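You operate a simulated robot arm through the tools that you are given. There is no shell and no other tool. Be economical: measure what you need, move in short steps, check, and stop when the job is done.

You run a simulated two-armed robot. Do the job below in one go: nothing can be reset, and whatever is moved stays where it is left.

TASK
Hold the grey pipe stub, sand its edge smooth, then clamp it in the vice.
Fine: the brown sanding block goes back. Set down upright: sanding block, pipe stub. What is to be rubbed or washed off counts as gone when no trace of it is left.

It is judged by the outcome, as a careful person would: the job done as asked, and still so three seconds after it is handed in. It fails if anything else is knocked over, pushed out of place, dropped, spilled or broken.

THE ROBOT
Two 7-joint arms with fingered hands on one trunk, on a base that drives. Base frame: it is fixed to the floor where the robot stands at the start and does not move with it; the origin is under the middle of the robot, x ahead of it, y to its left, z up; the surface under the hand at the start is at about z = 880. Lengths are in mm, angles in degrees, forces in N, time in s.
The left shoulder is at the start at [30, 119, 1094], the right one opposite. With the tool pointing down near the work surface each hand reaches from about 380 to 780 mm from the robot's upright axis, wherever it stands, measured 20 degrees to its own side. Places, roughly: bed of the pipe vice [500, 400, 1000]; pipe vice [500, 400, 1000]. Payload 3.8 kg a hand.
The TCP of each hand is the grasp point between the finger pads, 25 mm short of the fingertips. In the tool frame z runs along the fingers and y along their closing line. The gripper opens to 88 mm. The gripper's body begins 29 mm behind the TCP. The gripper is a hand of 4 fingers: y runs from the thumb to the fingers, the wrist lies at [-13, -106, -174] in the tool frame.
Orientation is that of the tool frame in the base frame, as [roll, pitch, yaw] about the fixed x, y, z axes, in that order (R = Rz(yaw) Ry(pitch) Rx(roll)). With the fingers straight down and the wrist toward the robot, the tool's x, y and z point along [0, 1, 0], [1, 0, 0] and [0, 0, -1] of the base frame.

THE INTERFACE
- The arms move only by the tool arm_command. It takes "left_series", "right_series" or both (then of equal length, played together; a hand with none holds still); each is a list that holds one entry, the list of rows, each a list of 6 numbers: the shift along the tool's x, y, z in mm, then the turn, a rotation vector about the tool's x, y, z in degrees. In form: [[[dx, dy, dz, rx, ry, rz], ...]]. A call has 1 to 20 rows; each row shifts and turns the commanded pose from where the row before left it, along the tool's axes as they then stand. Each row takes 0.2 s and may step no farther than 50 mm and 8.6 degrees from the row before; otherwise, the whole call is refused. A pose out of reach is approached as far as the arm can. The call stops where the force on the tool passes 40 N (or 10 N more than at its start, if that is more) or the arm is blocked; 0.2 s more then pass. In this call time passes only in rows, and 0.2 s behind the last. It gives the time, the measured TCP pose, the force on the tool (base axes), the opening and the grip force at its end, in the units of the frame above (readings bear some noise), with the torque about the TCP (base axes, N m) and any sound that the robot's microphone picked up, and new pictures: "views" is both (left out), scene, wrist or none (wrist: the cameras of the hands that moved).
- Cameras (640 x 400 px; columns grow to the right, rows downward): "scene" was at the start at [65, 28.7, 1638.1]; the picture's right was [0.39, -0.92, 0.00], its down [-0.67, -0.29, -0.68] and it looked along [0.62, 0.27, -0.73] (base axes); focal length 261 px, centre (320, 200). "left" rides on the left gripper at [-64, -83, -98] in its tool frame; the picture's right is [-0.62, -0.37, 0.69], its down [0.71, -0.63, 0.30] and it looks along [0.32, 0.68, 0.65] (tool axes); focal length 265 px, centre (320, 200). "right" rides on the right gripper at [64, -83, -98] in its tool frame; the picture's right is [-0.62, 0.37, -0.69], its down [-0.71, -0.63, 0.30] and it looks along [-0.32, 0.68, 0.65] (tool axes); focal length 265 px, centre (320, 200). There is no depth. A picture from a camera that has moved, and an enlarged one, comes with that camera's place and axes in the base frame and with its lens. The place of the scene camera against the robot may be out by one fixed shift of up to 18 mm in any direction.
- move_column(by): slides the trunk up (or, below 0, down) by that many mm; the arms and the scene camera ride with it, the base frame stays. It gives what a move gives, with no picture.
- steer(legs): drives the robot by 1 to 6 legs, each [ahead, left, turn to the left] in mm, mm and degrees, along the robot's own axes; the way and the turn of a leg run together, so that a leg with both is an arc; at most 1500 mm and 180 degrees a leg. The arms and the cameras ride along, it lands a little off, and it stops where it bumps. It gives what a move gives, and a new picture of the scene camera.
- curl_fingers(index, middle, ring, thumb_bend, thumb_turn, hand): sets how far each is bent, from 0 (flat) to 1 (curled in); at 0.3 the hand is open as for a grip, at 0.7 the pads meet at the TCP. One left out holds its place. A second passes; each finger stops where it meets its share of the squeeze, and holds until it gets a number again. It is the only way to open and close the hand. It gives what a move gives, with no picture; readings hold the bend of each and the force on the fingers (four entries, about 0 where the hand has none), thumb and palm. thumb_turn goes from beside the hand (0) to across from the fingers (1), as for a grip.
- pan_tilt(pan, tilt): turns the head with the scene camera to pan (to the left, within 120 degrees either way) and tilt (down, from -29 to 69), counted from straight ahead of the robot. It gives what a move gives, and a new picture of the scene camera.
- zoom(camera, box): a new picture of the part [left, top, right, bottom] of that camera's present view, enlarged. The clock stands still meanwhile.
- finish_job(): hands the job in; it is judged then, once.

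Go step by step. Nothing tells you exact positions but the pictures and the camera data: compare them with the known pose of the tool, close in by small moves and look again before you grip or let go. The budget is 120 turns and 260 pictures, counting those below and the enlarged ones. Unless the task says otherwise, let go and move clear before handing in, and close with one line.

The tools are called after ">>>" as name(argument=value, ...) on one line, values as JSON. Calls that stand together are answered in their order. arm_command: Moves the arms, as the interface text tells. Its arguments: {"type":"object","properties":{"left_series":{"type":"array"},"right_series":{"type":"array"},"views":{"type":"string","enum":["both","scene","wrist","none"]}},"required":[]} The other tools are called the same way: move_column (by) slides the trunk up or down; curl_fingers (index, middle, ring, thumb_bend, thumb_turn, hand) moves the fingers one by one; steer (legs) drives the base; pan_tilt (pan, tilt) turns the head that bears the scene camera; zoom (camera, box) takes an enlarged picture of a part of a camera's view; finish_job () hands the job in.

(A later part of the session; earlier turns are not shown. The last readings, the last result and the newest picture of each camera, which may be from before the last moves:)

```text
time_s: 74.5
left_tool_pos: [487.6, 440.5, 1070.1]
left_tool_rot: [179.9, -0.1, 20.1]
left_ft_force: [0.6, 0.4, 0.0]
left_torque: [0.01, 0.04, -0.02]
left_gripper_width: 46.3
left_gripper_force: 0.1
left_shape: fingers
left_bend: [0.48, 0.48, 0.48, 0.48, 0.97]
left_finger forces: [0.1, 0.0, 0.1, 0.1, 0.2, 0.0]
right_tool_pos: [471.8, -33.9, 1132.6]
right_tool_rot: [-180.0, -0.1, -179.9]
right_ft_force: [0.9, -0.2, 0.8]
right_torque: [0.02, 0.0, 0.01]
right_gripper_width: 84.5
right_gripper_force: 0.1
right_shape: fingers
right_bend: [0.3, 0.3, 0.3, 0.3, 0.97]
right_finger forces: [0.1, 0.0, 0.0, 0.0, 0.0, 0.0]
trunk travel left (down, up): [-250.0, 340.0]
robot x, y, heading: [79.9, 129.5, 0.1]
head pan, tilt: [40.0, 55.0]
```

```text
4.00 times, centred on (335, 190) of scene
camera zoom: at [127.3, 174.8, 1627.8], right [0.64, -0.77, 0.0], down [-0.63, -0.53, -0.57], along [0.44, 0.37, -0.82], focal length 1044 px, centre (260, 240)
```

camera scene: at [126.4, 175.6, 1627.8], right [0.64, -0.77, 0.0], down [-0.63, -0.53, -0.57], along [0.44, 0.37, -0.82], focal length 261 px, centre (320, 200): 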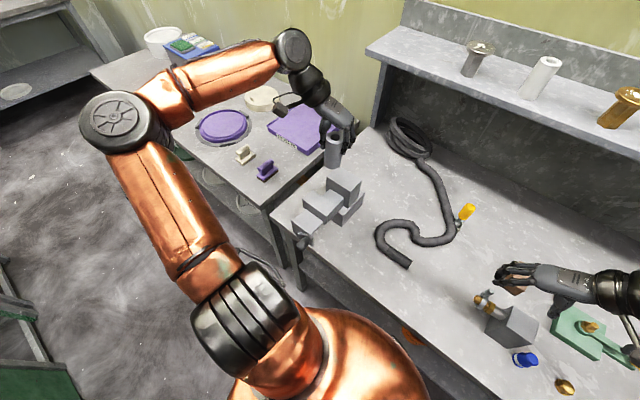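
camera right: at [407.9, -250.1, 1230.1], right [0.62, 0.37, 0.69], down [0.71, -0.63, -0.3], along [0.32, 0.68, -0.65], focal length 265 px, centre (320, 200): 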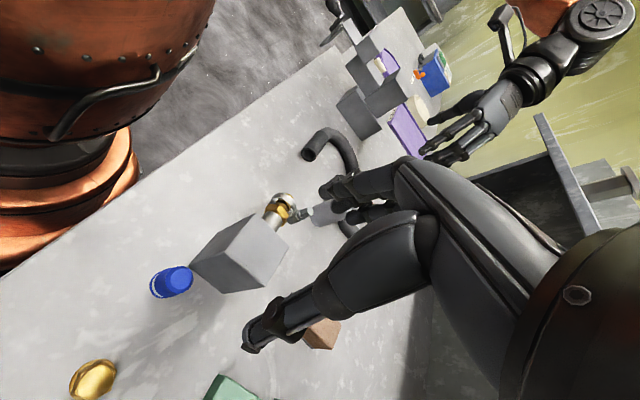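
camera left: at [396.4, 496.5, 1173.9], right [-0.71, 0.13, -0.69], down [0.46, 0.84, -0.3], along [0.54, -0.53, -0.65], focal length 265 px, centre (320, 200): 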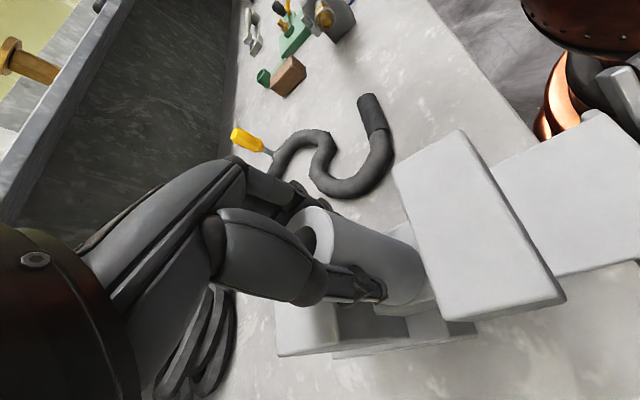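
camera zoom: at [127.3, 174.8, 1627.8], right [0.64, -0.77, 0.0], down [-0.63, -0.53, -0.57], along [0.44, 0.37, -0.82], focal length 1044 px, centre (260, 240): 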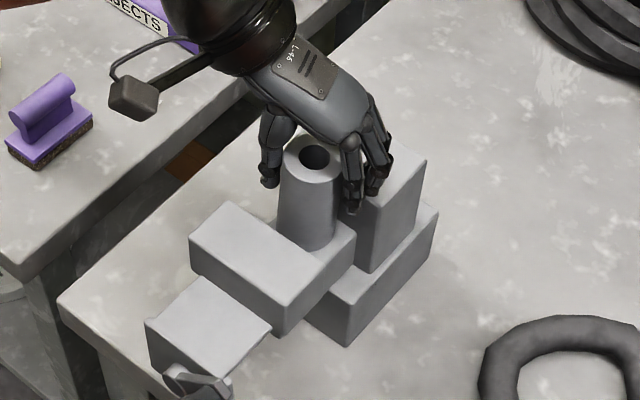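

The stub stands freely on the bed. I'll open fully, rise clear, and look at the crank.

>>> curl_fingers(hand="left", index=0.3, middle=0.3, ring=0.3, thumb_bend=0.3)

>>> arm_command(left_series=[[[0, 0, -20, 0, 0, 0], [0, 0, -40, 0, 0, 0], [0, 0, -45, 0, 0, 0], [0, 0, -45, 0, 0, 0], [0, 0, -10, 0, 0, -8], [-20, 0, 0, 0, 0, -8], [-20, 0, 0, 0, 0, -8], [-20, 0, 0, 0, 0, -8], [-30, 0, 0, 0, 0, -8], [-30, 0, 0, 0, 0, -8]]], views="both")

>>> zoom(camera="scene", box=[270, 170, 350, 260])

>>> zoom(camera="right", box=[280, 0, 400, 90])

```text
time_s: 75.5
left_tool_pos: [487.3, 441.3, 1070.8]
left_tool_rot: [179.9, -0.1, 20.1]
left_ft_force: [0.3, -0.2, -0.1]
left_torque: [0.0, 0.01, -0.03]
left_gripper_width: 84.3
left_gripper_force: 0.0
left_shape: fingers
left_bend: [0.3, 0.3, 0.3, 0.3, 0.97]
left_finger forces: [0.1, 0.0, 0.1, 0.0, 0.0, 0.0]
right_tool_pos: [470.9, -34.8, 1132.0]
right_tool_rot: [-179.9, 0.0, -179.9]
right_ft_force: [0.8, -0.2, 0.4]
right_torque: [0.0, 0.01, -0.01]
right_gripper_width: 84.3
right_gripper_force: 0.2
right_shape: fingers
right_bend: [0.3, 0.3, 0.3, 0.3, 0.97]
right_finger forces: [0.0, 0.0, 0.0, 0.0, 0.0, 0.0]
trunk travel left (down, up): [-250.0, 340.0]
robot x, y, heading: [78.7, 132.3, 0.0]
head pan, tilt: [40.0, 55.0]
```

```text
time_s: 77.7
left_tool_pos: [404.6, 354.7, 1229.9]
left_tool_rot: [179.9, -0.1, 68.2]
left_ft_force: [-0.9, -0.5, -0.4]
left_torque: [0.0, 0.04, 0.02]
left_gripper_width: 84.6
left_gripper_force: 0.0
left_shape: fingers
left_bend: [0.3, 0.3, 0.3, 0.3, 0.97]
left_finger forces: [0.0, 0.0, 0.0, 0.1, 0.0, 0.0]
right_tool_pos: [470.6, -35.2, 1131.9]
right_tool_rot: [-180.0, 0.0, -179.9]
right_ft_force: [0.4, -0.2, -0.5]
right_torque: [0.01, -0.01, 0.0]
right_gripper_width: 84.4
right_gripper_force: 0.1
right_shape: fingers
right_bend: [0.3, 0.3, 0.3, 0.3, 0.97]
right_finger forces: [0.1, 0.0, 0.0, 0.0, 0.0, 0.1]
trunk travel left (down, up): [-250.0, 340.0]
robot x, y, heading: [80.2, 129.0, 0.2]
head pan, tilt: [40.0, 55.0]
camera scene: at [126.7, 173.2, 1627.8], right [0.64, -0.77, 0.0], down [-0.63, -0.53, -0.57], along [0.44, 0.37, -0.82], focal length 261 px, centre (320, 200)
camera left: at [302.3, 325.8, 1329.6], right [-0.57, -0.44, -0.69], down [-0.32, 0.9, -0.31], along [0.76, 0.05, -0.65], focal length 265 px, centre (320, 200)
```

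scene: 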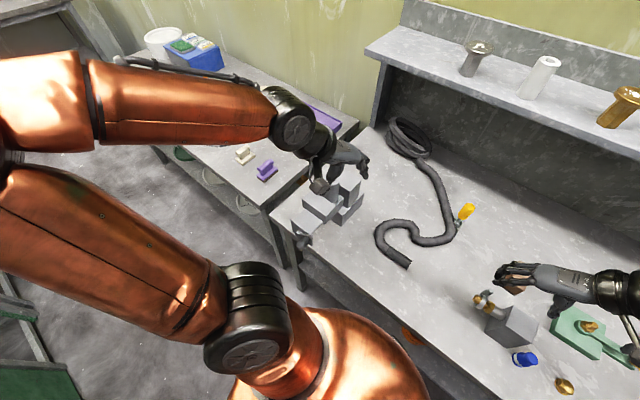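
left: 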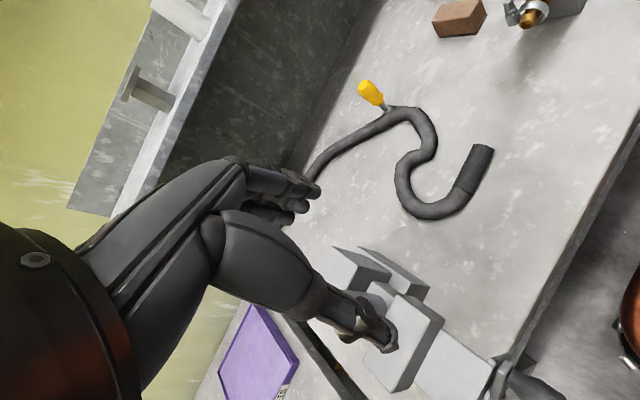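

```text
4.44 times, centred on (310, 215) of scene
camera zoom: at [126.7, 173.2, 1627.8], right [0.64, -0.77, 0.0], down [-0.63, -0.53, -0.57], along [0.44, 0.37, -0.82], focal length 1160 px, centre (364, 133)
```

zoom: 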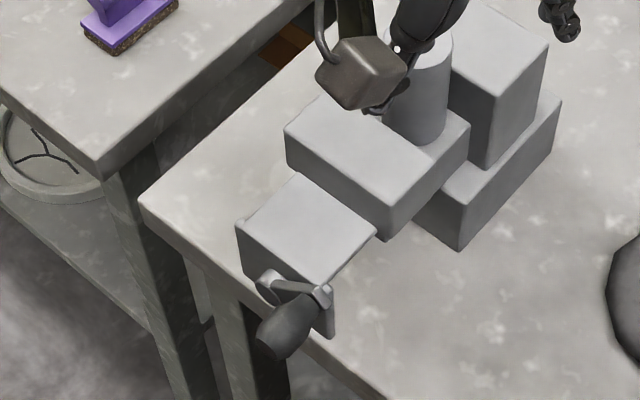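

```text
4.44 times, centred on (340, 45) of right
camera zoom: at [406.3, -120.2, 1230.3], right [0.62, 0.37, 0.69], down [0.72, -0.63, -0.3], along [0.32, 0.68, -0.65], focal length 1180 px, centre (231, 889)
```

zoom: 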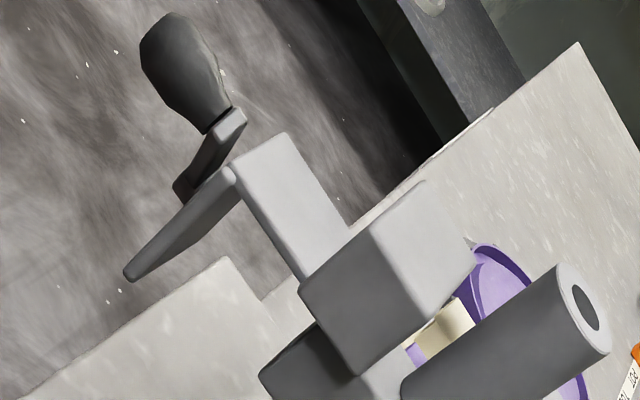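

The crank is at the front of the vice: hub in the middle, arm to the right, grip pointing toward the robot. I'll back the robot off 200 mm and inspect it closely.

>>> steer(legs=[[-200, 0, 0]])

>>> pan_tilt(pan=32, tilt=50)

>>> zoom(camera="scene", box=[270, 130, 390, 220])

>>> zoom(camera="left", box=[300, 180, 620, 400])

```text
time_s: 79.3
left_tool_pos: [201.0, 355.3, 1230.6]
left_tool_rot: [179.7, 0.0, 68.0]
left_ft_force: [-0.4, 0.3, -0.3]
left_torque: [-0.02, 0.01, -0.01]
left_gripper_width: 84.4
left_gripper_force: 0.0
left_shape: fingers
left_bend: [0.3, 0.3, 0.3, 0.3, 0.97]
left_finger forces: [0.1, 0.0, 0.0, 0.0, 0.0, 0.0]
right_tool_pos: [267.9, -34.9, 1132.2]
right_tool_rot: [-180.0, 0.1, -179.8]
right_ft_force: [-0.2, -0.1, 1.0]
right_torque: [0.02, -0.02, 0.02]
right_gripper_width: 84.4
right_gripper_force: 0.1
right_shape: fingers
right_bend: [0.3, 0.3, 0.3, 0.3, 0.97]
right_finger forces: [0.0, 0.0, 0.1, 0.0, 0.0, 0.1]
trunk travel left (down, up): [-250.0, 340.0]
robot x, y, heading: [-121.6, 131.0, 0.3]
head pan, tilt: [40.0, 55.0]
camera scene: at [-77.0, 174.3, 1627.8], right [0.64, -0.77, 0.0], down [-0.63, -0.53, -0.57], along [0.44, 0.37, -0.82], focal length 261 px, centre (320, 200)
```

scene: 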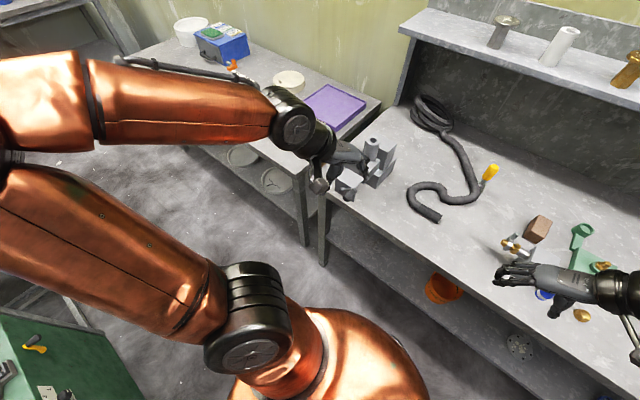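

```text
time_s: 80.0
left_tool_pos: [202.9, 355.8, 1230.6]
left_tool_rot: [179.9, 0.0, 68.1]
left_ft_force: [0.9, -0.5, -0.3]
left_torque: [0.0, -0.01, 0.04]
left_gripper_width: 84.7
left_gripper_force: 0.1
left_shape: fingers
left_bend: [0.3, 0.3, 0.3, 0.3, 0.97]
left_finger forces: [0.1, 0.0, 0.1, 0.0, 0.0, 0.0]
right_tool_pos: [268.0, -34.5, 1131.4]
right_tool_rot: [-179.9, -0.1, -179.9]
right_ft_force: [0.3, -0.6, 0.6]
right_torque: [0.0, -0.02, 0.03]
right_gripper_width: 84.2
right_gripper_force: 0.0
right_shape: fingers
right_bend: [0.3, 0.3, 0.3, 0.3, 0.97]
right_finger forces: [0.0, 0.1, 0.0, 0.1, 0.0, 0.1]
trunk travel left (down, up): [-250.0, 340.0]
robot x, y, heading: [-123.7, 125.8, 0.3]
head pan, tilt: [32.0, 50.0]
camera scene: at [-65.6, 168.9, 1634.3], right [0.53, -0.85, 0.0], down [-0.65, -0.41, -0.64], along [0.54, 0.34, -0.77], focal length 261 px, centre (320, 200)
```

scene: 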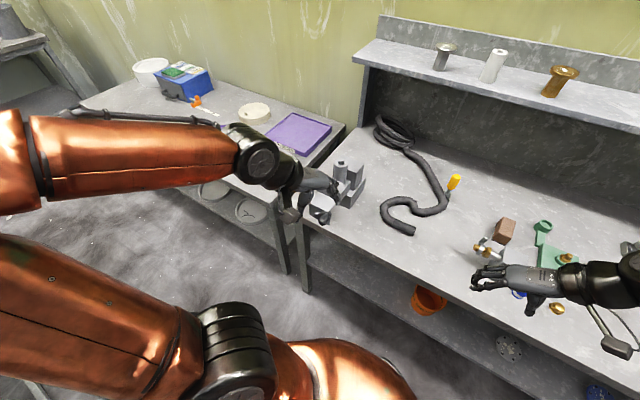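

```text
4.44 times, centred on (330, 175) of scene
camera zoom: at [-65.6, 168.9, 1634.3], right [0.53, -0.85, 0.0], down [-0.65, -0.41, -0.64], along [0.54, 0.34, -0.77], focal length 1160 px, centre (276, 311)
```

zoom: 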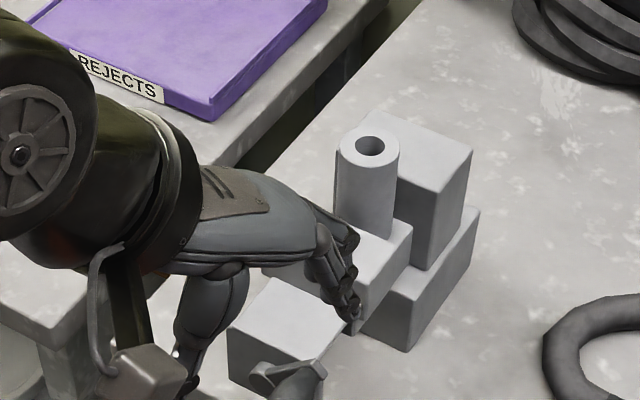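

```text
1.82 times, centred on (460, 290) of left
camera zoom: at [100.0, 327.0, 1329.6], right [-0.57, -0.44, -0.69], down [-0.32, 0.9, -0.31], along [0.76, 0.04, -0.65], focal length 483 px, centre (66, 36)
```

zoom: 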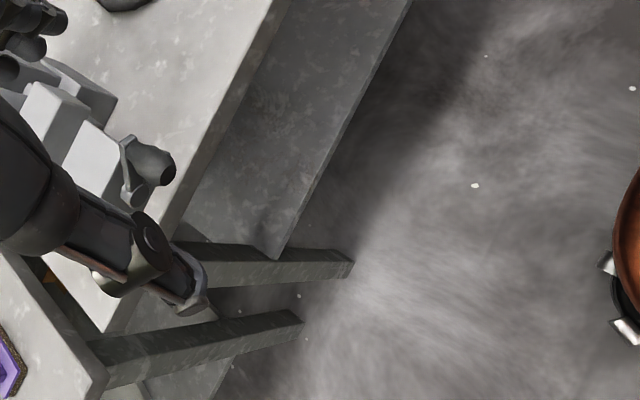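

I'll move the left hand to look at the crank from the front-left.

>>> arm_command(left_series=[[[25, 4, 30, 0, 0, 0], [25, 4, 30, 0, 0, 0], [25, 4, 30, 0, 0, 0], [25, 4, 30, 0, 0, 0], [0, 0, 0, 0, 0, -7.3], [0, 0, 0, 0, 0, -7.3], [0, 0, 0, 0, 0, -7.3]]], views="wrist")

>>> zoom(camera="scene", box=[270, 130, 390, 250])

```text
time_s: 81.6
left_tool_pos: [254.7, 442.6, 1109.5]
left_tool_rot: [179.7, -0.2, 89.9]
left_ft_force: [-0.4, 0.5, 0.1]
left_torque: [0.02, -0.02, 0.01]
left_gripper_width: 84.5
left_gripper_force: 0.1
left_shape: fingers
left_bend: [0.3, 0.3, 0.3, 0.3, 0.97]
left_finger forces: [0.1, 0.0, 0.1, 0.0, 0.0, 0.0]
right_tool_pos: [267.6, -35.0, 1132.9]
right_tool_rot: [-180.0, 0.0, -179.9]
right_ft_force: [0.1, 0.6, 0.2]
right_torque: [0.0, 0.01, -0.01]
right_gripper_width: 84.3
right_gripper_force: 0.0
right_shape: fingers
right_bend: [0.3, 0.3, 0.3, 0.3, 0.97]
right_finger forces: [0.0, 0.1, 0.0, 0.1, 0.0, 0.0]
trunk travel left (down, up): [-250.0, 340.0]
robot x, y, heading: [-122.3, 133.8, -0.0]
head pan, tilt: [32.0, 50.0]
camera left: at [169.8, 378.0, 1209.3], right [-0.37, -0.62, -0.69], down [-0.63, 0.72, -0.31], along [0.69, 0.32, -0.65], focal length 265 px, centre (320, 200)
```

left: 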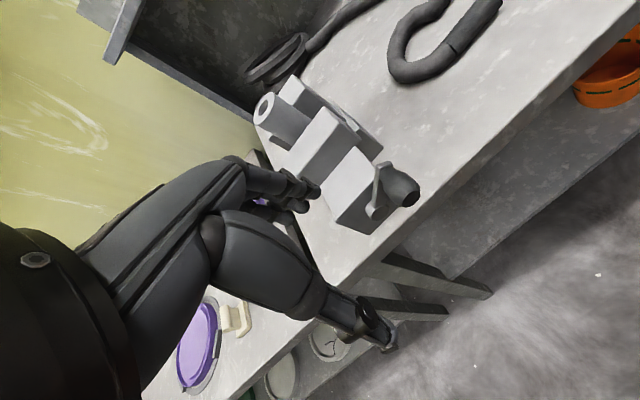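

```text
3.33 times, centred on (330, 190) of scene
camera zoom: at [-65.8, 168.8, 1634.3], right [0.53, -0.85, 0.0], down [-0.65, -0.41, -0.64], along [0.54, 0.34, -0.77], focal length 870 px, centre (287, 233)
```

zoom: 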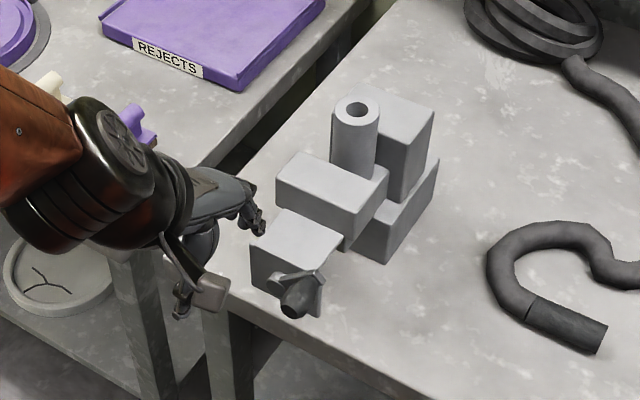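

>>> zoom(camera="left", box=[320, 140, 440, 240])

>>> zoom(camera="scene", box=[310, 180, 370, 230])

```text
4.00 times, centred on (380, 190) of left
camera zoom: at [169.8, 378.0, 1209.3], right [-0.37, -0.62, -0.69], down [-0.63, 0.72, -0.31], along [0.69, 0.32, -0.65], focal length 1062 px, centre (80, 240)
```

zoom: 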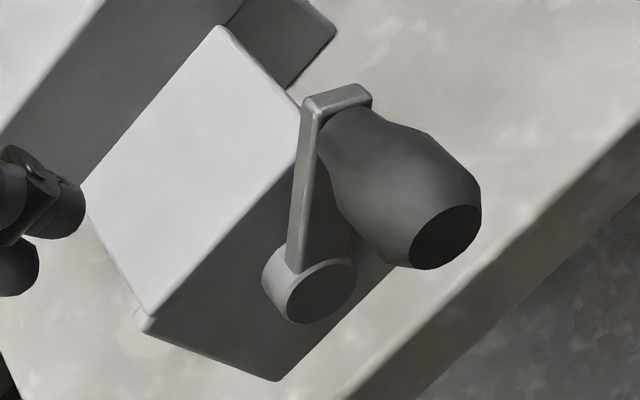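

```text
8.00 times, centred on (340, 205) of scene
camera zoom: at [-65.8, 168.8, 1634.3], right [0.53, -0.85, 0.0], down [-0.65, -0.41, -0.64], along [0.54, 0.34, -0.77], focal length 2088 px, centre (160, 160)
```

zoom: 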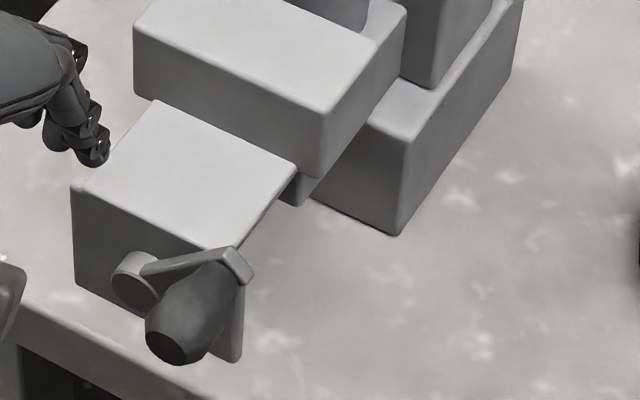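

The crank: hub near [335, 439, 972], grip axis near y 402, z 988, spanning x 300–340. I'll turn the left hand to close along y and hover above the grip.

>>> arm_command(left_series=[[[0, 0, 0, 0, 0, 8.2], [0, 0, 0, 0, 0, 8.2], [0, 0, 0, 0, 0, 8.2], [0, 0, 0, 0, 0, 8.2], [0, 0, 0, 0, 0, 8.2], [0, 0, 0, 0, 0, 8.2], [0, 0, 0, 0, 0, 8.2], [0, 0, 0, 0, 0, 8.2], [0, 0, 0, 0, 0, 8.2], [0, 0, 0, 0, 0, 8.2], [0, 0, 0, 0, 0, 8], [24, 20, 17, 0, 0, 0], [24, 20, 17, 0, 0, 0]]], views="wrist")

>>> zoom(camera="scene", box=[280, 130, 400, 250])

```text
time_s: 84.4
left_tool_pos: [303.7, 402.2, 1075.5]
left_tool_rot: [179.8, -0.1, 0.0]
left_ft_force: [-0.7, -0.1, 0.2]
left_torque: [0.0, 0.02, 0.02]
left_gripper_width: 84.5
left_gripper_force: 0.2
left_shape: fingers
left_bend: [0.3, 0.3, 0.3, 0.3, 0.97]
left_finger forces: [0.0, 0.0, 0.0, 0.1, 0.0, 0.0]
right_tool_pos: [269.1, -34.4, 1131.6]
right_tool_rot: [179.9, -0.1, -180.0]
right_ft_force: [-0.6, -0.3, 0.2]
right_torque: [0.0, -0.01, -0.01]
right_gripper_width: 84.5
right_gripper_force: 0.1
right_shape: fingers
right_bend: [0.3, 0.3, 0.3, 0.3, 0.97]
right_finger forces: [0.0, 0.1, 0.0, 0.0, 0.0, 0.0]
trunk travel left (down, up): [-250.0, 340.0]
robot x, y, heading: [-120.2, 128.3, 0.3]
head pan, tilt: [32.0, 50.0]
camera left: at [237.9, 485.1, 1175.6], right [-0.62, 0.37, -0.69], down [0.72, 0.63, -0.3], along [0.32, -0.68, -0.65], focal length 265 px, centre (320, 200)
```

left: 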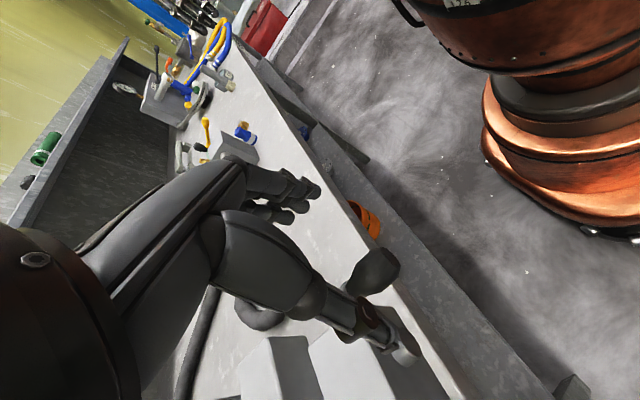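

```text
3.33 times, centred on (340, 190) of scene
camera zoom: at [-64.5, 168.6, 1634.2], right [0.53, -0.85, 0.0], down [-0.65, -0.41, -0.64], along [0.54, 0.34, -0.77], focal length 870 px, centre (253, 233)
```

zoom: 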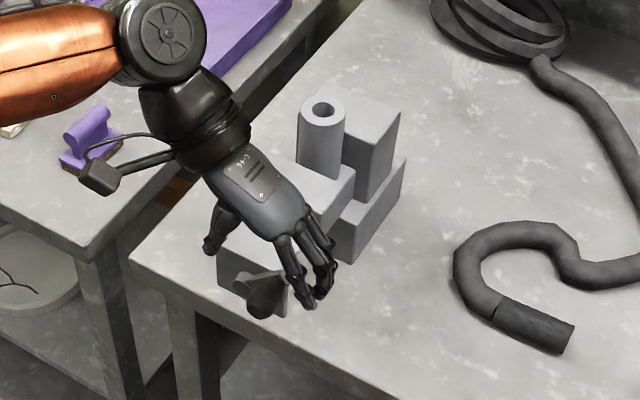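

>>> zoom(camera="left", box=[310, 220, 450, 340])

>>> zoom(camera="scene", box=[300, 190, 360, 240])

```text
3.33 times, centred on (380, 280) of left
camera zoom: at [237.9, 485.1, 1175.6], right [-0.62, 0.37, -0.69], down [0.72, 0.63, -0.3], along [0.32, -0.68, -0.65], focal length 885 px, centre (120, -67)
```

zoom: 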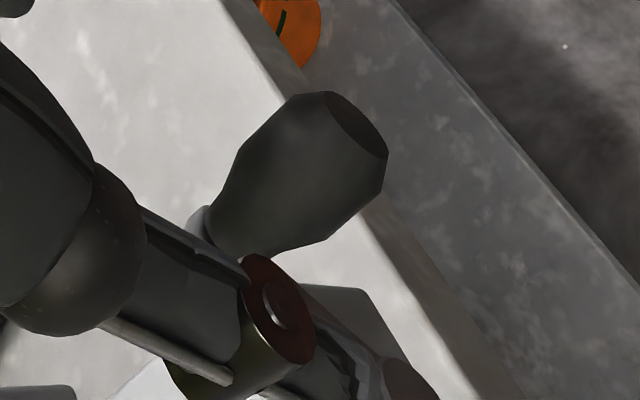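

```text
8.00 times, centred on (330, 215) of scene
camera zoom: at [-64.5, 168.6, 1634.2], right [0.53, -0.85, 0.0], down [-0.65, -0.41, -0.64], along [0.54, 0.34, -0.77], focal length 2088 px, centre (240, 80)
```

zoom: 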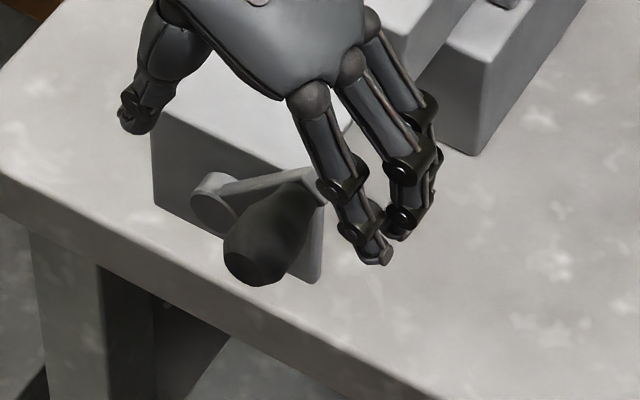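

A fingers-down grip would foul the crank arm as it goes round, so I'll instead point the fingers at the vice and take the grip from its end. I'll back off first and roll the hand to point forward.

>>> arm_command(left_series=[[[0, 0, -40, 0, 0, 0], [0, 0, -30, 0, 0, 0]]], views="none")

>>> steer(legs=[[-150, 0, 0]])

>>> arm_command(left_series=[[[0, 0, 0, 0, 8.5, 0], [0, 0, 0, 0, 8.5, 0], [0, 0, 0, 0, 8.5, 0], [0, 0, 0, 0, 8.5, 0], [0, 0, 0, 0, 8.5, 0], [0, 0, 0, 0, 8.5, 0], [0, 0, 0, 0, 8.5, 0], [0, 0, 0, 0, 8.5, 0], [0, 0, 0, 0, 8.5, 0], [0, 0, 0, 0, 8.5, 0], [0, 0, 0, 0, 5, 0]]], views="both")

```text
time_s: 85.0
left_tool_pos: [303.6, 400.8, 1146.9]
left_tool_rot: [180.0, 0.0, -0.1]
left_ft_force: [1.2, -0.5, -0.1]
left_torque: [0.02, 0.02, 0.02]
left_gripper_width: 84.7
left_gripper_force: 0.2
left_shape: fingers
left_bend: [0.3, 0.3, 0.3, 0.3, 0.97]
left_finger forces: [0.1, 0.1, 0.0, 0.1, 0.0, 0.0]
right_tool_pos: [267.4, -34.7, 1133.0]
right_tool_rot: [-179.9, -0.1, -180.0]
right_ft_force: [0.7, -0.5, 0.3]
right_torque: [0.02, 0.01, 0.02]
right_gripper_width: 84.3
right_gripper_force: 0.1
right_shape: fingers
right_bend: [0.3, 0.3, 0.3, 0.3, 0.97]
right_finger forces: [0.1, 0.1, 0.0, 0.1, 0.0, 0.0]
trunk travel left (down, up): [-250.0, 340.0]
robot x, y, heading: [-123.0, 131.1, 0.2]
head pan, tilt: [32.0, 50.0]
```

```text
time_s: 86.4
left_tool_pos: [149.0, 402.9, 1146.3]
left_tool_rot: [179.9, -0.2, -0.1]
left_ft_force: [-0.5, -0.6, 0.3]
left_torque: [0.01, -0.01, 0.01]
left_gripper_width: 84.6
left_gripper_force: 0.1
left_shape: fingers
left_bend: [0.3, 0.3, 0.3, 0.3, 0.97]
left_finger forces: [0.1, 0.0, 0.1, 0.0, 0.0, 0.1]
right_tool_pos: [114.7, -36.1, 1131.8]
right_tool_rot: [180.0, 0.0, 180.0]
right_ft_force: [-0.5, -0.1, 0.1]
right_torque: [-0.02, -0.02, -0.01]
right_gripper_width: 84.3
right_gripper_force: 0.0
right_shape: fingers
right_bend: [0.3, 0.3, 0.3, 0.3, 0.97]
right_finger forces: [0.0, 0.1, 0.0, 0.0, 0.1, 0.0]
trunk travel left (down, up): [-250.0, 340.0]
robot x, y, heading: [-272.9, 126.2, -0.0]
head pan, tilt: [32.0, 50.0]
camera scene: at [-219.5, 168.7, 1634.3], right [0.53, -0.85, 0.0], down [-0.65, -0.41, -0.64], along [0.55, 0.34, -0.77], focal length 261 px, centre (320, 200)
```

scene: 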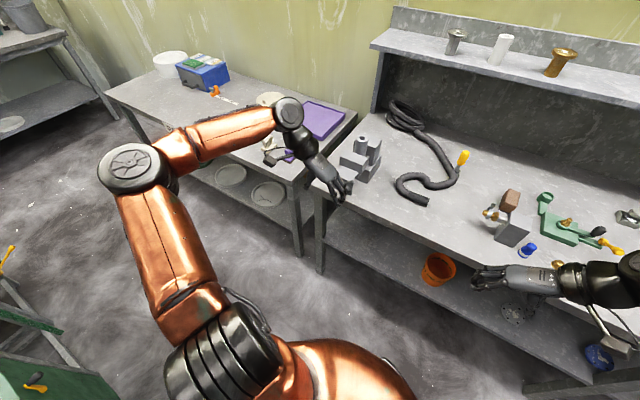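

```text
time_s: 88.8
left_tool_pos: [150.4, 401.7, 1147.8]
left_tool_rot: [163.3, -89.8, 16.7]
left_ft_force: [0.1, 0.1, -0.2]
left_torque: [-0.02, -0.01, 0.02]
left_gripper_width: 84.4
left_gripper_force: 0.1
left_shape: fingers
left_bend: [0.3, 0.3, 0.3, 0.3, 0.97]
left_finger forces: [0.1, 0.0, 0.0, 0.0, 0.1, 0.0]
right_tool_pos: [115.8, -35.5, 1131.5]
right_tool_rot: [-180.0, 0.0, -180.0]
right_ft_force: [0.4, -0.8, 0.2]
right_torque: [0.02, 0.02, 0.01]
right_gripper_width: 84.3
right_gripper_force: 0.1
right_shape: fingers
right_bend: [0.3, 0.3, 0.3, 0.3, 0.97]
right_finger forces: [0.1, 0.0, 0.1, 0.1, 0.0, 0.1]
trunk travel left (down, up): [-250.0, 340.0]
robot x, y, heading: [-272.1, 129.9, 0.2]
head pan, tilt: [32.0, 50.0]
camera scene: at [-217.6, 168.8, 1634.3], right [0.53, -0.85, 0.0], down [-0.65, -0.41, -0.64], along [0.54, 0.34, -0.77], focal length 261 px, centre (320, 200)
camera left: at [50.8, 484.7, 1084.3], right [0.69, 0.37, -0.62], down [0.31, 0.63, 0.71], along [0.66, -0.68, 0.32], focal length 265 px, centre (320, 200)
```

scene: 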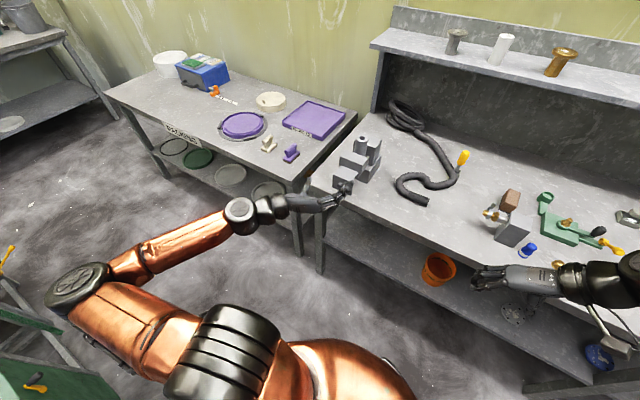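
left: 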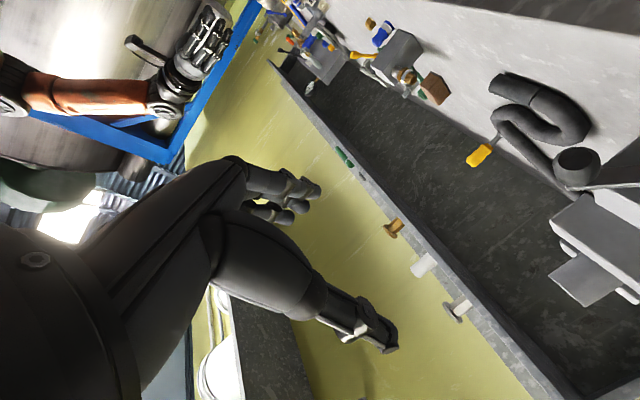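

The hand now points straight at the vice. I'll lower it to the grip's height and look at the crank straight on.

>>> arm_command(left_series=[[[-35, 0, 0, 0, 0, 0], [-35, 0, 0, 0, 0, 0], [-35, 0, 0, 0, 0, 0], [-35, 0, 0, 0, 0, 0]]], views="wrist")

>>> zoom(camera="scene", box=[310, 120, 390, 220])

>>> zoom(camera="left", box=[360, 200, 520, 340])

```text
time_s: 89.8
left_tool_pos: [155.8, 364.0, 1124.1]
left_tool_rot: [-146.4, -88.7, -33.6]
left_ft_force: [-0.1, 0.2, -0.2]
left_torque: [0.0, -0.03, 0.03]
left_gripper_width: 84.3
left_gripper_force: 0.0
left_shape: fingers
left_bend: [0.3, 0.3, 0.3, 0.3, 0.97]
left_finger forces: [0.0, 0.0, 0.0, 0.0, 0.1, 0.0]
left hand out of reach, approached as far as the arm can: row 1, 2, 3, 4
right_tool_pos: [116.0, -35.6, 1133.4]
right_tool_rot: [179.9, 0.0, -179.8]
right_ft_force: [0.2, 0.3, -0.6]
right_torque: [0.0, 0.01, -0.02]
right_gripper_width: 84.2
right_gripper_force: 0.0
right_shape: fingers
right_bend: [0.3, 0.3, 0.3, 0.3, 0.97]
right_finger forces: [0.0, 0.1, 0.1, 0.1, 0.1, 0.1]
trunk travel left (down, up): [-250.0, 340.0]
robot x, y, heading: [-276.2, 130.9, -0.3]
head pan, tilt: [32.0, 50.0]
camera left: at [56.3, 448.1, 1065.0], right [0.68, 0.38, -0.63], down [0.32, 0.62, 0.72], along [0.66, -0.69, 0.31], focal length 265 px, centre (320, 200)
```

left: 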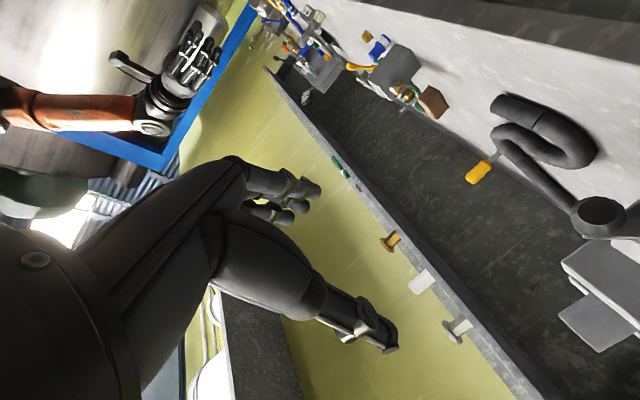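

```text
4.00 times, centred on (350, 170) of scene
camera zoom: at [-217.4, 168.6, 1634.3], right [0.53, -0.85, 0.0], down [-0.65, -0.41, -0.64], along [0.54, 0.34, -0.77], focal length 1044 px, centre (200, 320)
```

zoom: 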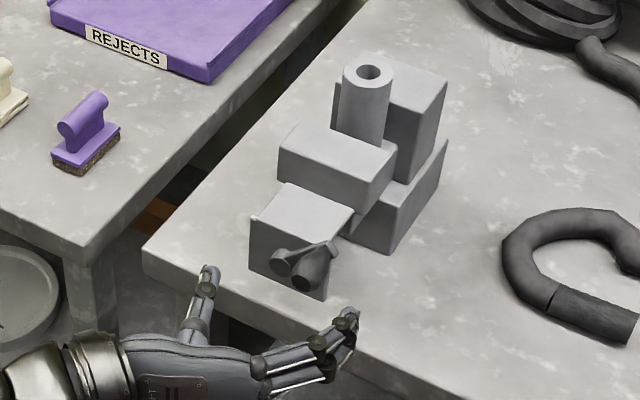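

```text
2.86 times, centred on (440, 270) of left
camera zoom: at [56.3, 448.1, 1065.0], right [0.68, 0.38, -0.63], down [0.32, 0.62, 0.72], along [0.66, -0.69, 0.31], focal length 758 px, centre (-23, 0)
```

zoom: 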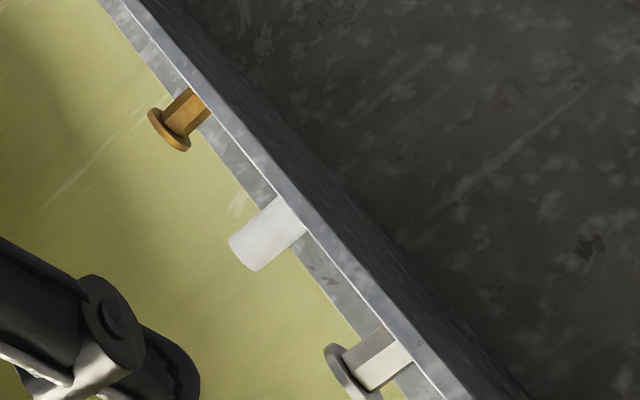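

The arm hits a limit going lower in this pose, so I'll lower the trunk instead.

>>> move_column(by=-130)

>>> arm_command(left_series=[[[0, -20, 0, 0, 0, 0], [0, -18, 0, 0, 0, 0], [10, 0, 10, 0, 0, 0]]], views="wrist")

>>> zoom(camera="scene", box=[300, 100, 380, 200])

```text
time_s: 91.4
left_tool_pos: [156.0, 365.8, 996.3]
left_tool_rot: [-145.2, -88.7, -34.6]
left_ft_force: [0.4, 0.4, -0.3]
left_torque: [0.03, -0.03, 0.02]
left_gripper_width: 84.3
left_gripper_force: 0.2
left_shape: fingers
left_bend: [0.3, 0.3, 0.3, 0.3, 0.97]
left_finger forces: [0.0, 0.0, 0.0, 0.0, 0.0, 0.0]
right_tool_pos: [115.8, -34.8, 1002.0]
right_tool_rot: [180.0, 0.0, -179.9]
right_ft_force: [-0.1, -0.3, -0.3]
right_torque: [0.03, 0.0, -0.03]
right_gripper_width: 84.5
right_gripper_force: 0.1
right_shape: fingers
right_bend: [0.3, 0.3, 0.3, 0.3, 0.97]
right_finger forces: [0.0, 0.0, 0.0, 0.0, 0.1, 0.0]
trunk travel left (down, up): [-120.0, 470.0]
robot x, y, heading: [-275.8, 132.3, 0.0]
head pan, tilt: [32.0, 50.0]
```

```text
time_s: 92.2
left_tool_pos: [167.2, 400.9, 1010.0]
left_tool_rot: [-147.5, -88.8, -32.2]
left_ft_force: [-0.3, -0.8, -0.8]
left_torque: [0.03, -0.03, -0.04]
left_gripper_width: 84.7
left_gripper_force: 0.0
left_shape: fingers
left_bend: [0.3, 0.3, 0.3, 0.3, 0.97]
left_finger forces: [0.0, 0.0, 0.1, 0.1, 0.1, 0.0]
left hand out of reach, approached as far as the arm can: row 2
right_tool_pos: [116.0, -36.1, 1002.5]
right_tool_rot: [180.0, 0.0, -180.0]
right_ft_force: [0.0, 0.8, -0.7]
right_torque: [-0.01, -0.02, 0.0]
right_gripper_width: 84.5
right_gripper_force: 0.1
right_shape: fingers
right_bend: [0.3, 0.3, 0.3, 0.3, 0.97]
right_finger forces: [0.1, 0.1, 0.0, 0.1, 0.0, 0.1]
trunk travel left (down, up): [-120.0, 470.0]
robot x, y, heading: [-277.3, 129.3, -0.0]
head pan, tilt: [32.0, 50.0]
camera left: at [66.9, 484.6, 950.4], right [0.68, 0.38, -0.63], down [0.32, 0.62, 0.72], along [0.66, -0.69, 0.31], focal length 265 px, centre (320, 200)
```

left: 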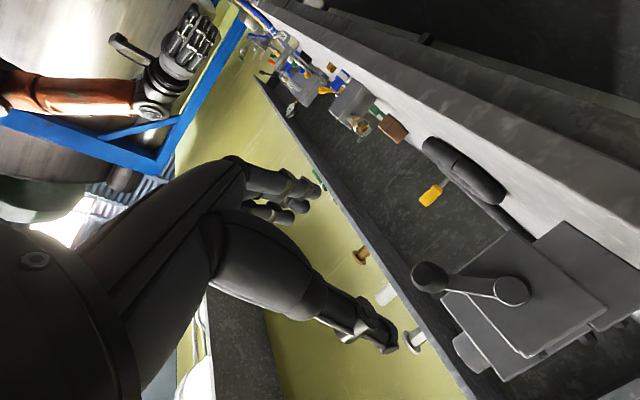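

```text
4.00 times, centred on (340, 150) of scene
camera zoom: at [-217.2, 168.6, 1504.3], right [0.53, -0.85, 0.0], down [-0.65, -0.41, -0.64], along [0.54, 0.34, -0.77], focal length 1044 px, centre (240, 400)
```

zoom: 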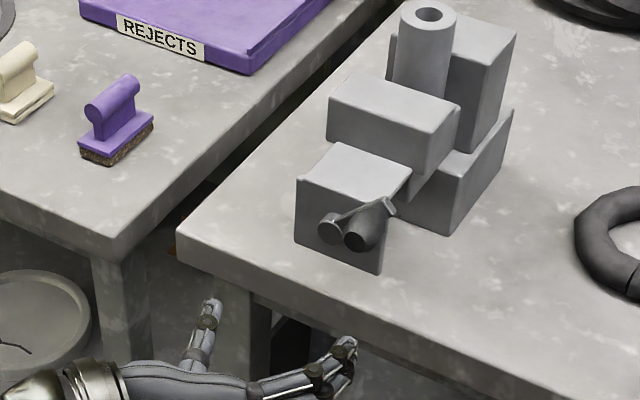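

Now the crank is seen head-on. I'll zoom for exact grip and hub positions.

>>> zoom(camera="left", box=[390, 230, 550, 330])

```text
4.00 times, centred on (470, 280) of left
camera zoom: at [66.9, 484.6, 950.4], right [0.68, 0.38, -0.63], down [0.32, 0.62, 0.72], along [0.66, -0.69, 0.31], focal length 1062 px, centre (-280, -120)
```

zoom: 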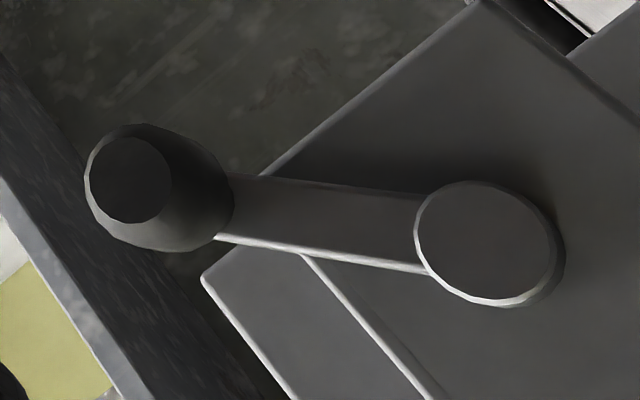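

Grip end is at [296, 401, 1010] and hub at about [335, 440, 973] (radius ≈ 54 mm). Before gripping I'll test that the arm can trace the needed circle from this stance.

>>> arm_command(left_series=[[[-20, 0, 0, 0, 0, 0], [-20, 0, 0, 0, 0, 0], [-20, -20, 0, 0, 0, 0], [-20, -20, 0, 0, 0, 0], [0, -20, 0, 0, 0, 0]]], views="none")

```text
time_s: 93.4
left_tool_pos: [171.1, 442.5, 1009.9]
left_tool_rot: [-147.2, -88.4, -32.7]
left_ft_force: [-0.7, 0.4, -0.4]
left_torque: [-0.01, -0.03, -0.03]
left_gripper_width: 84.4
left_gripper_force: 0.0
left_shape: fingers
left_bend: [0.3, 0.3, 0.3, 0.3, 0.97]
left_finger forces: [0.1, 0.1, 0.1, 0.1, 0.1, 0.0]
left hand out of reach, approached as far as the arm can: row 1, 2, 3, 4, 5
right_tool_pos: [116.4, -34.0, 1002.5]
right_tool_rot: [-180.0, 0.0, 179.9]
right_ft_force: [-0.2, 0.1, 0.1]
right_torque: [0.0, 0.03, 0.04]
right_gripper_width: 84.4
right_gripper_force: 0.0
right_shape: fingers
right_bend: [0.3, 0.3, 0.3, 0.3, 0.97]
right_finger forces: [0.1, 0.0, 0.0, 0.0, 0.1, 0.1]
trunk travel left (down, up): [-120.0, 470.0]
robot x, y, heading: [-274.1, 127.7, -0.1]
head pan, tilt: [32.0, 50.0]
```

The straight-ahead pose is at a joint limit. I'll tilt the fingers 25° downward and test again.

>>> arm_command(left_series=[[[0, 0, 0, 0, -8.5, 0], [0, 0, 0, 0, -8.5, 0], [0, 0, 0, 0, -8, 0], [-18, 20, 8.5, 0, 0, 0], [-18, 20, 8.5, 0, 0, 0], [-18, 0, 8.5, 0, 0, 0], [-18, 0, 8.5, 0, 0, 0]]], views="none")

```text
time_s: 95.0
left_tool_pos: [169.4, 401.3, 932.0]
left_tool_rot: [-178.4, -63.9, -1.2]
left_ft_force: [0.2, -0.1, 0.2]
left_torque: [-0.02, 0.0, 0.0]
left_gripper_width: 84.5
left_gripper_force: 0.2
left_shape: fingers
left_bend: [0.3, 0.3, 0.3, 0.3, 0.97]
left_finger forces: [0.1, 0.1, 0.1, 0.0, 0.1, 0.0]
right_tool_pos: [116.2, -34.6, 1002.1]
right_tool_rot: [-180.0, 0.0, -180.0]
right_ft_force: [0.8, 0.4, 0.0]
right_torque: [-0.01, 0.01, 0.0]
right_gripper_width: 84.4
right_gripper_force: 0.1
right_shape: fingers
right_bend: [0.3, 0.3, 0.3, 0.3, 0.97]
right_finger forces: [0.1, 0.1, 0.1, 0.0, 0.0, 0.0]
trunk travel left (down, up): [-120.0, 470.0]
robot x, y, heading: [-274.1, 130.9, -0.2]
head pan, tilt: [32.0, 50.0]
```

No limits now. I'll trace the rest of the circle in free air as a test.

>>> arm_command(left_series=[[[0, -40, 0, 0, 0, 0], [18, -40, -8.8, 0, 0, 0], [18, -15, -8.8, 0, 0, 0], [36, 0, -17.5, 0, 0, 0], [18, 20, -8.8, 0, 0, 0], [0, 40, 0, 0, 0, 0], [-18, 34, 8.8, 0, 0, 0]]], views="none")

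```text
time_s: 96.6
left_tool_pos: [169.8, 402.0, 1009.6]
left_tool_rot: [-178.6, -64.0, -0.9]
left_ft_force: [-0.6, -0.2, -0.1]
left_torque: [0.0, -0.04, 0.02]
left_gripper_width: 84.9
left_gripper_force: 0.1
left_shape: fingers
left_bend: [0.3, 0.3, 0.3, 0.3, 0.97]
left_finger forces: [0.1, 0.0, 0.0, 0.1, 0.0, 0.1]
right_tool_pos: [116.6, -36.2, 1001.9]
right_tool_rot: [180.0, -0.1, -179.9]
right_ft_force: [0.2, 0.4, 0.2]
right_torque: [-0.01, 0.0, -0.04]
right_gripper_width: 84.3
right_gripper_force: 0.0
right_shape: fingers
right_bend: [0.3, 0.3, 0.3, 0.3, 0.97]
right_finger forces: [0.0, 0.0, 0.0, 0.1, 0.1, 0.1]
trunk travel left (down, up): [-120.0, 470.0]
robot x, y, heading: [-276.5, 133.6, 0.2]
head pan, tilt: [32.0, 50.0]
```

The full circle is reachable. I'll drive 95 mm forward, then check before closing in on the grip.

>>> steer(legs=[[95, 0, 0]])

>>> zoom(camera="left", box=[240, 100, 560, 320])

>>> zoom(camera="scene", box=[290, 140, 390, 240])

```text
time_s: 97.7
left_tool_pos: [266.2, 402.7, 1010.2]
left_tool_rot: [-178.3, -63.9, -1.3]
left_ft_force: [-0.6, -0.3, 0.1]
left_torque: [0.0, 0.0, -0.02]
left_gripper_width: 84.6
left_gripper_force: 0.0
left_shape: fingers
left_bend: [0.3, 0.3, 0.3, 0.3, 0.97]
left_finger forces: [0.1, 0.0, 0.0, 0.1, 0.0, 0.0]
right_tool_pos: [212.5, -35.0, 1002.1]
right_tool_rot: [-180.0, -0.1, -179.9]
right_ft_force: [-0.6, 0.6, 0.2]
right_torque: [-0.01, 0.01, 0.01]
right_gripper_width: 84.4
right_gripper_force: 0.1
right_shape: fingers
right_bend: [0.3, 0.3, 0.3, 0.3, 0.97]
right_finger forces: [0.0, 0.0, 0.0, 0.0, 0.0, 0.0]
trunk travel left (down, up): [-120.0, 470.0]
robot x, y, heading: [-181.6, 130.4, -0.0]
head pan, tilt: [32.0, 50.0]
camera scene: at [-120.0, 168.9, 1504.2], right [0.53, -0.85, 0.0], down [-0.65, -0.41, -0.64], along [0.54, 0.34, -0.77], focal length 261 px, centre (320, 200)
```

scene: 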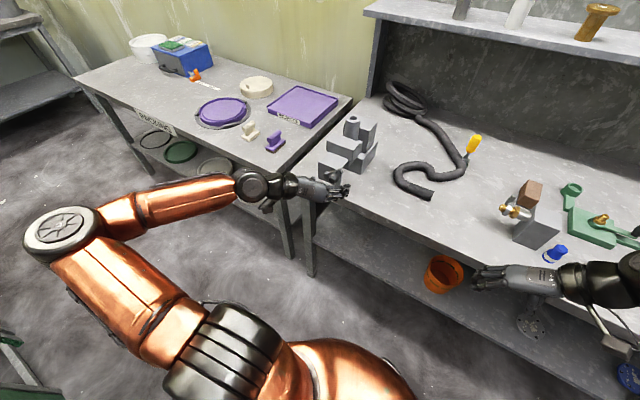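

```text
1.82 times, centred on (400, 210) of left
camera zoom: at [148.5, 485.3, 997.6], right [0.35, 0.38, -0.86], down [0.59, 0.63, 0.52], along [0.73, -0.68, 0.0], focal length 483 px, centre (174, 182)
```

zoom: 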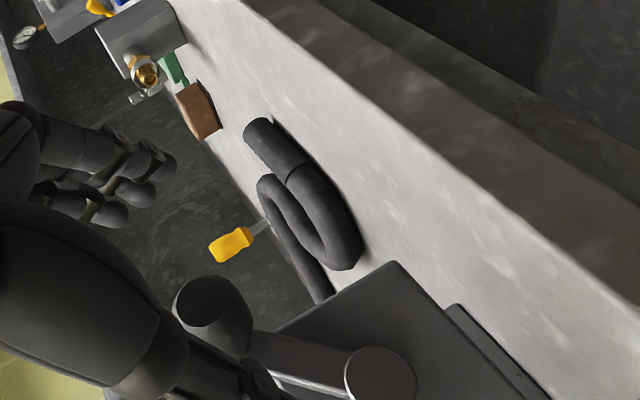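

```text
4.00 times, centred on (340, 190) of scene
camera zoom: at [-120.0, 168.9, 1504.2], right [0.53, -0.85, 0.0], down [-0.65, -0.41, -0.64], along [0.54, 0.34, -0.77], focal length 1044 px, centre (240, 240)
```

zoom: 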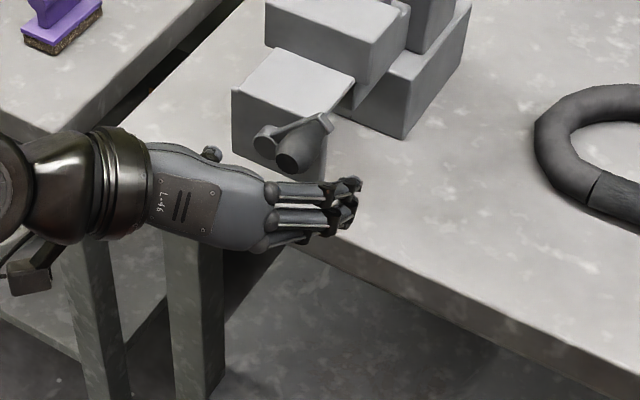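

The grip end reads [296, 401, 1011], right in line. I'll move in so the fingers straddle it.

>>> arm_command(left_series=[[[9, 0.6, 15, 0, 0, 0], [9, 0.6, 15, 0, 0, 0]]], views="wrist")

>>> zoom(camera="scene", box=[300, 160, 360, 220])

>>> zoom(camera="left", box=[240, 160, 440, 330])

```text
time_s: 98.3
left_tool_pos: [299.6, 401.1, 1012.5]
left_tool_rot: [-178.3, -64.0, -1.4]
left_ft_force: [0.0, -0.6, 0.1]
left_torque: [0.02, 0.0, 0.02]
left_gripper_width: 84.1
left_gripper_force: 0.0
left_shape: fingers
left_bend: [0.3, 0.3, 0.3, 0.3, 0.97]
left_finger forces: [0.0, 0.0, 0.1, 0.0, 0.0, 0.0]
right_tool_pos: [212.1, -35.2, 1001.5]
right_tool_rot: [-180.0, 0.1, -179.9]
right_ft_force: [-0.1, 0.4, -0.7]
right_torque: [0.02, -0.01, -0.03]
right_gripper_width: 84.2
right_gripper_force: 0.0
right_shape: fingers
right_bend: [0.3, 0.3, 0.3, 0.3, 0.97]
right_finger forces: [0.1, 0.0, 0.1, 0.1, 0.1, 0.1]
trunk travel left (down, up): [-120.0, 470.0]
robot x, y, heading: [-178.6, 130.3, 0.2]
head pan, tilt: [32.0, 50.0]
camera left: at [181.9, 484.0, 1001.1], right [0.35, 0.38, -0.86], down [0.58, 0.63, 0.52], along [0.73, -0.68, 0.0], focal length 265 px, centre (320, 200)
```

left: 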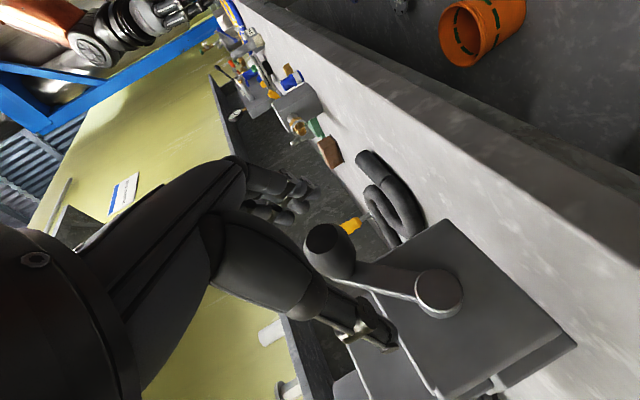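

```text
6.67 times, centred on (330, 190) of scene
camera zoom: at [-122.1, 168.8, 1504.3], right [0.53, -0.85, 0.0], down [-0.65, -0.41, -0.64], along [0.54, 0.34, -0.77], focal length 1740 px, centre (253, 267)
```

zoom: 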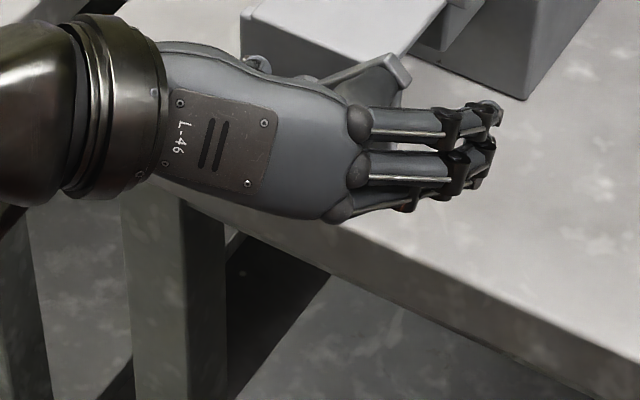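

```text
2.35 times, centred on (340, 245) of left
camera zoom: at [181.9, 484.0, 1001.1], right [0.35, 0.38, -0.86], down [0.58, 0.63, 0.52], along [0.73, -0.68, 0.0], focal length 624 px, centre (273, 94)
```

zoom: 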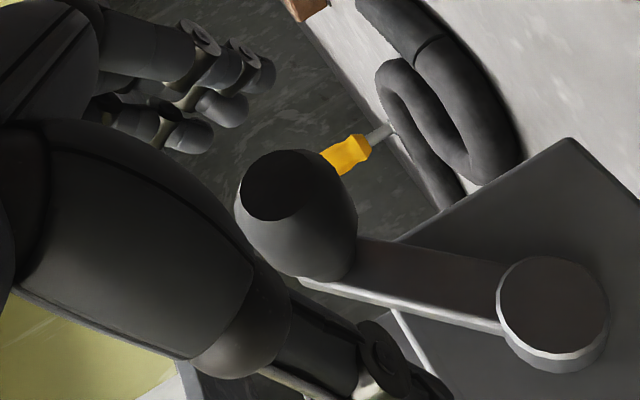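

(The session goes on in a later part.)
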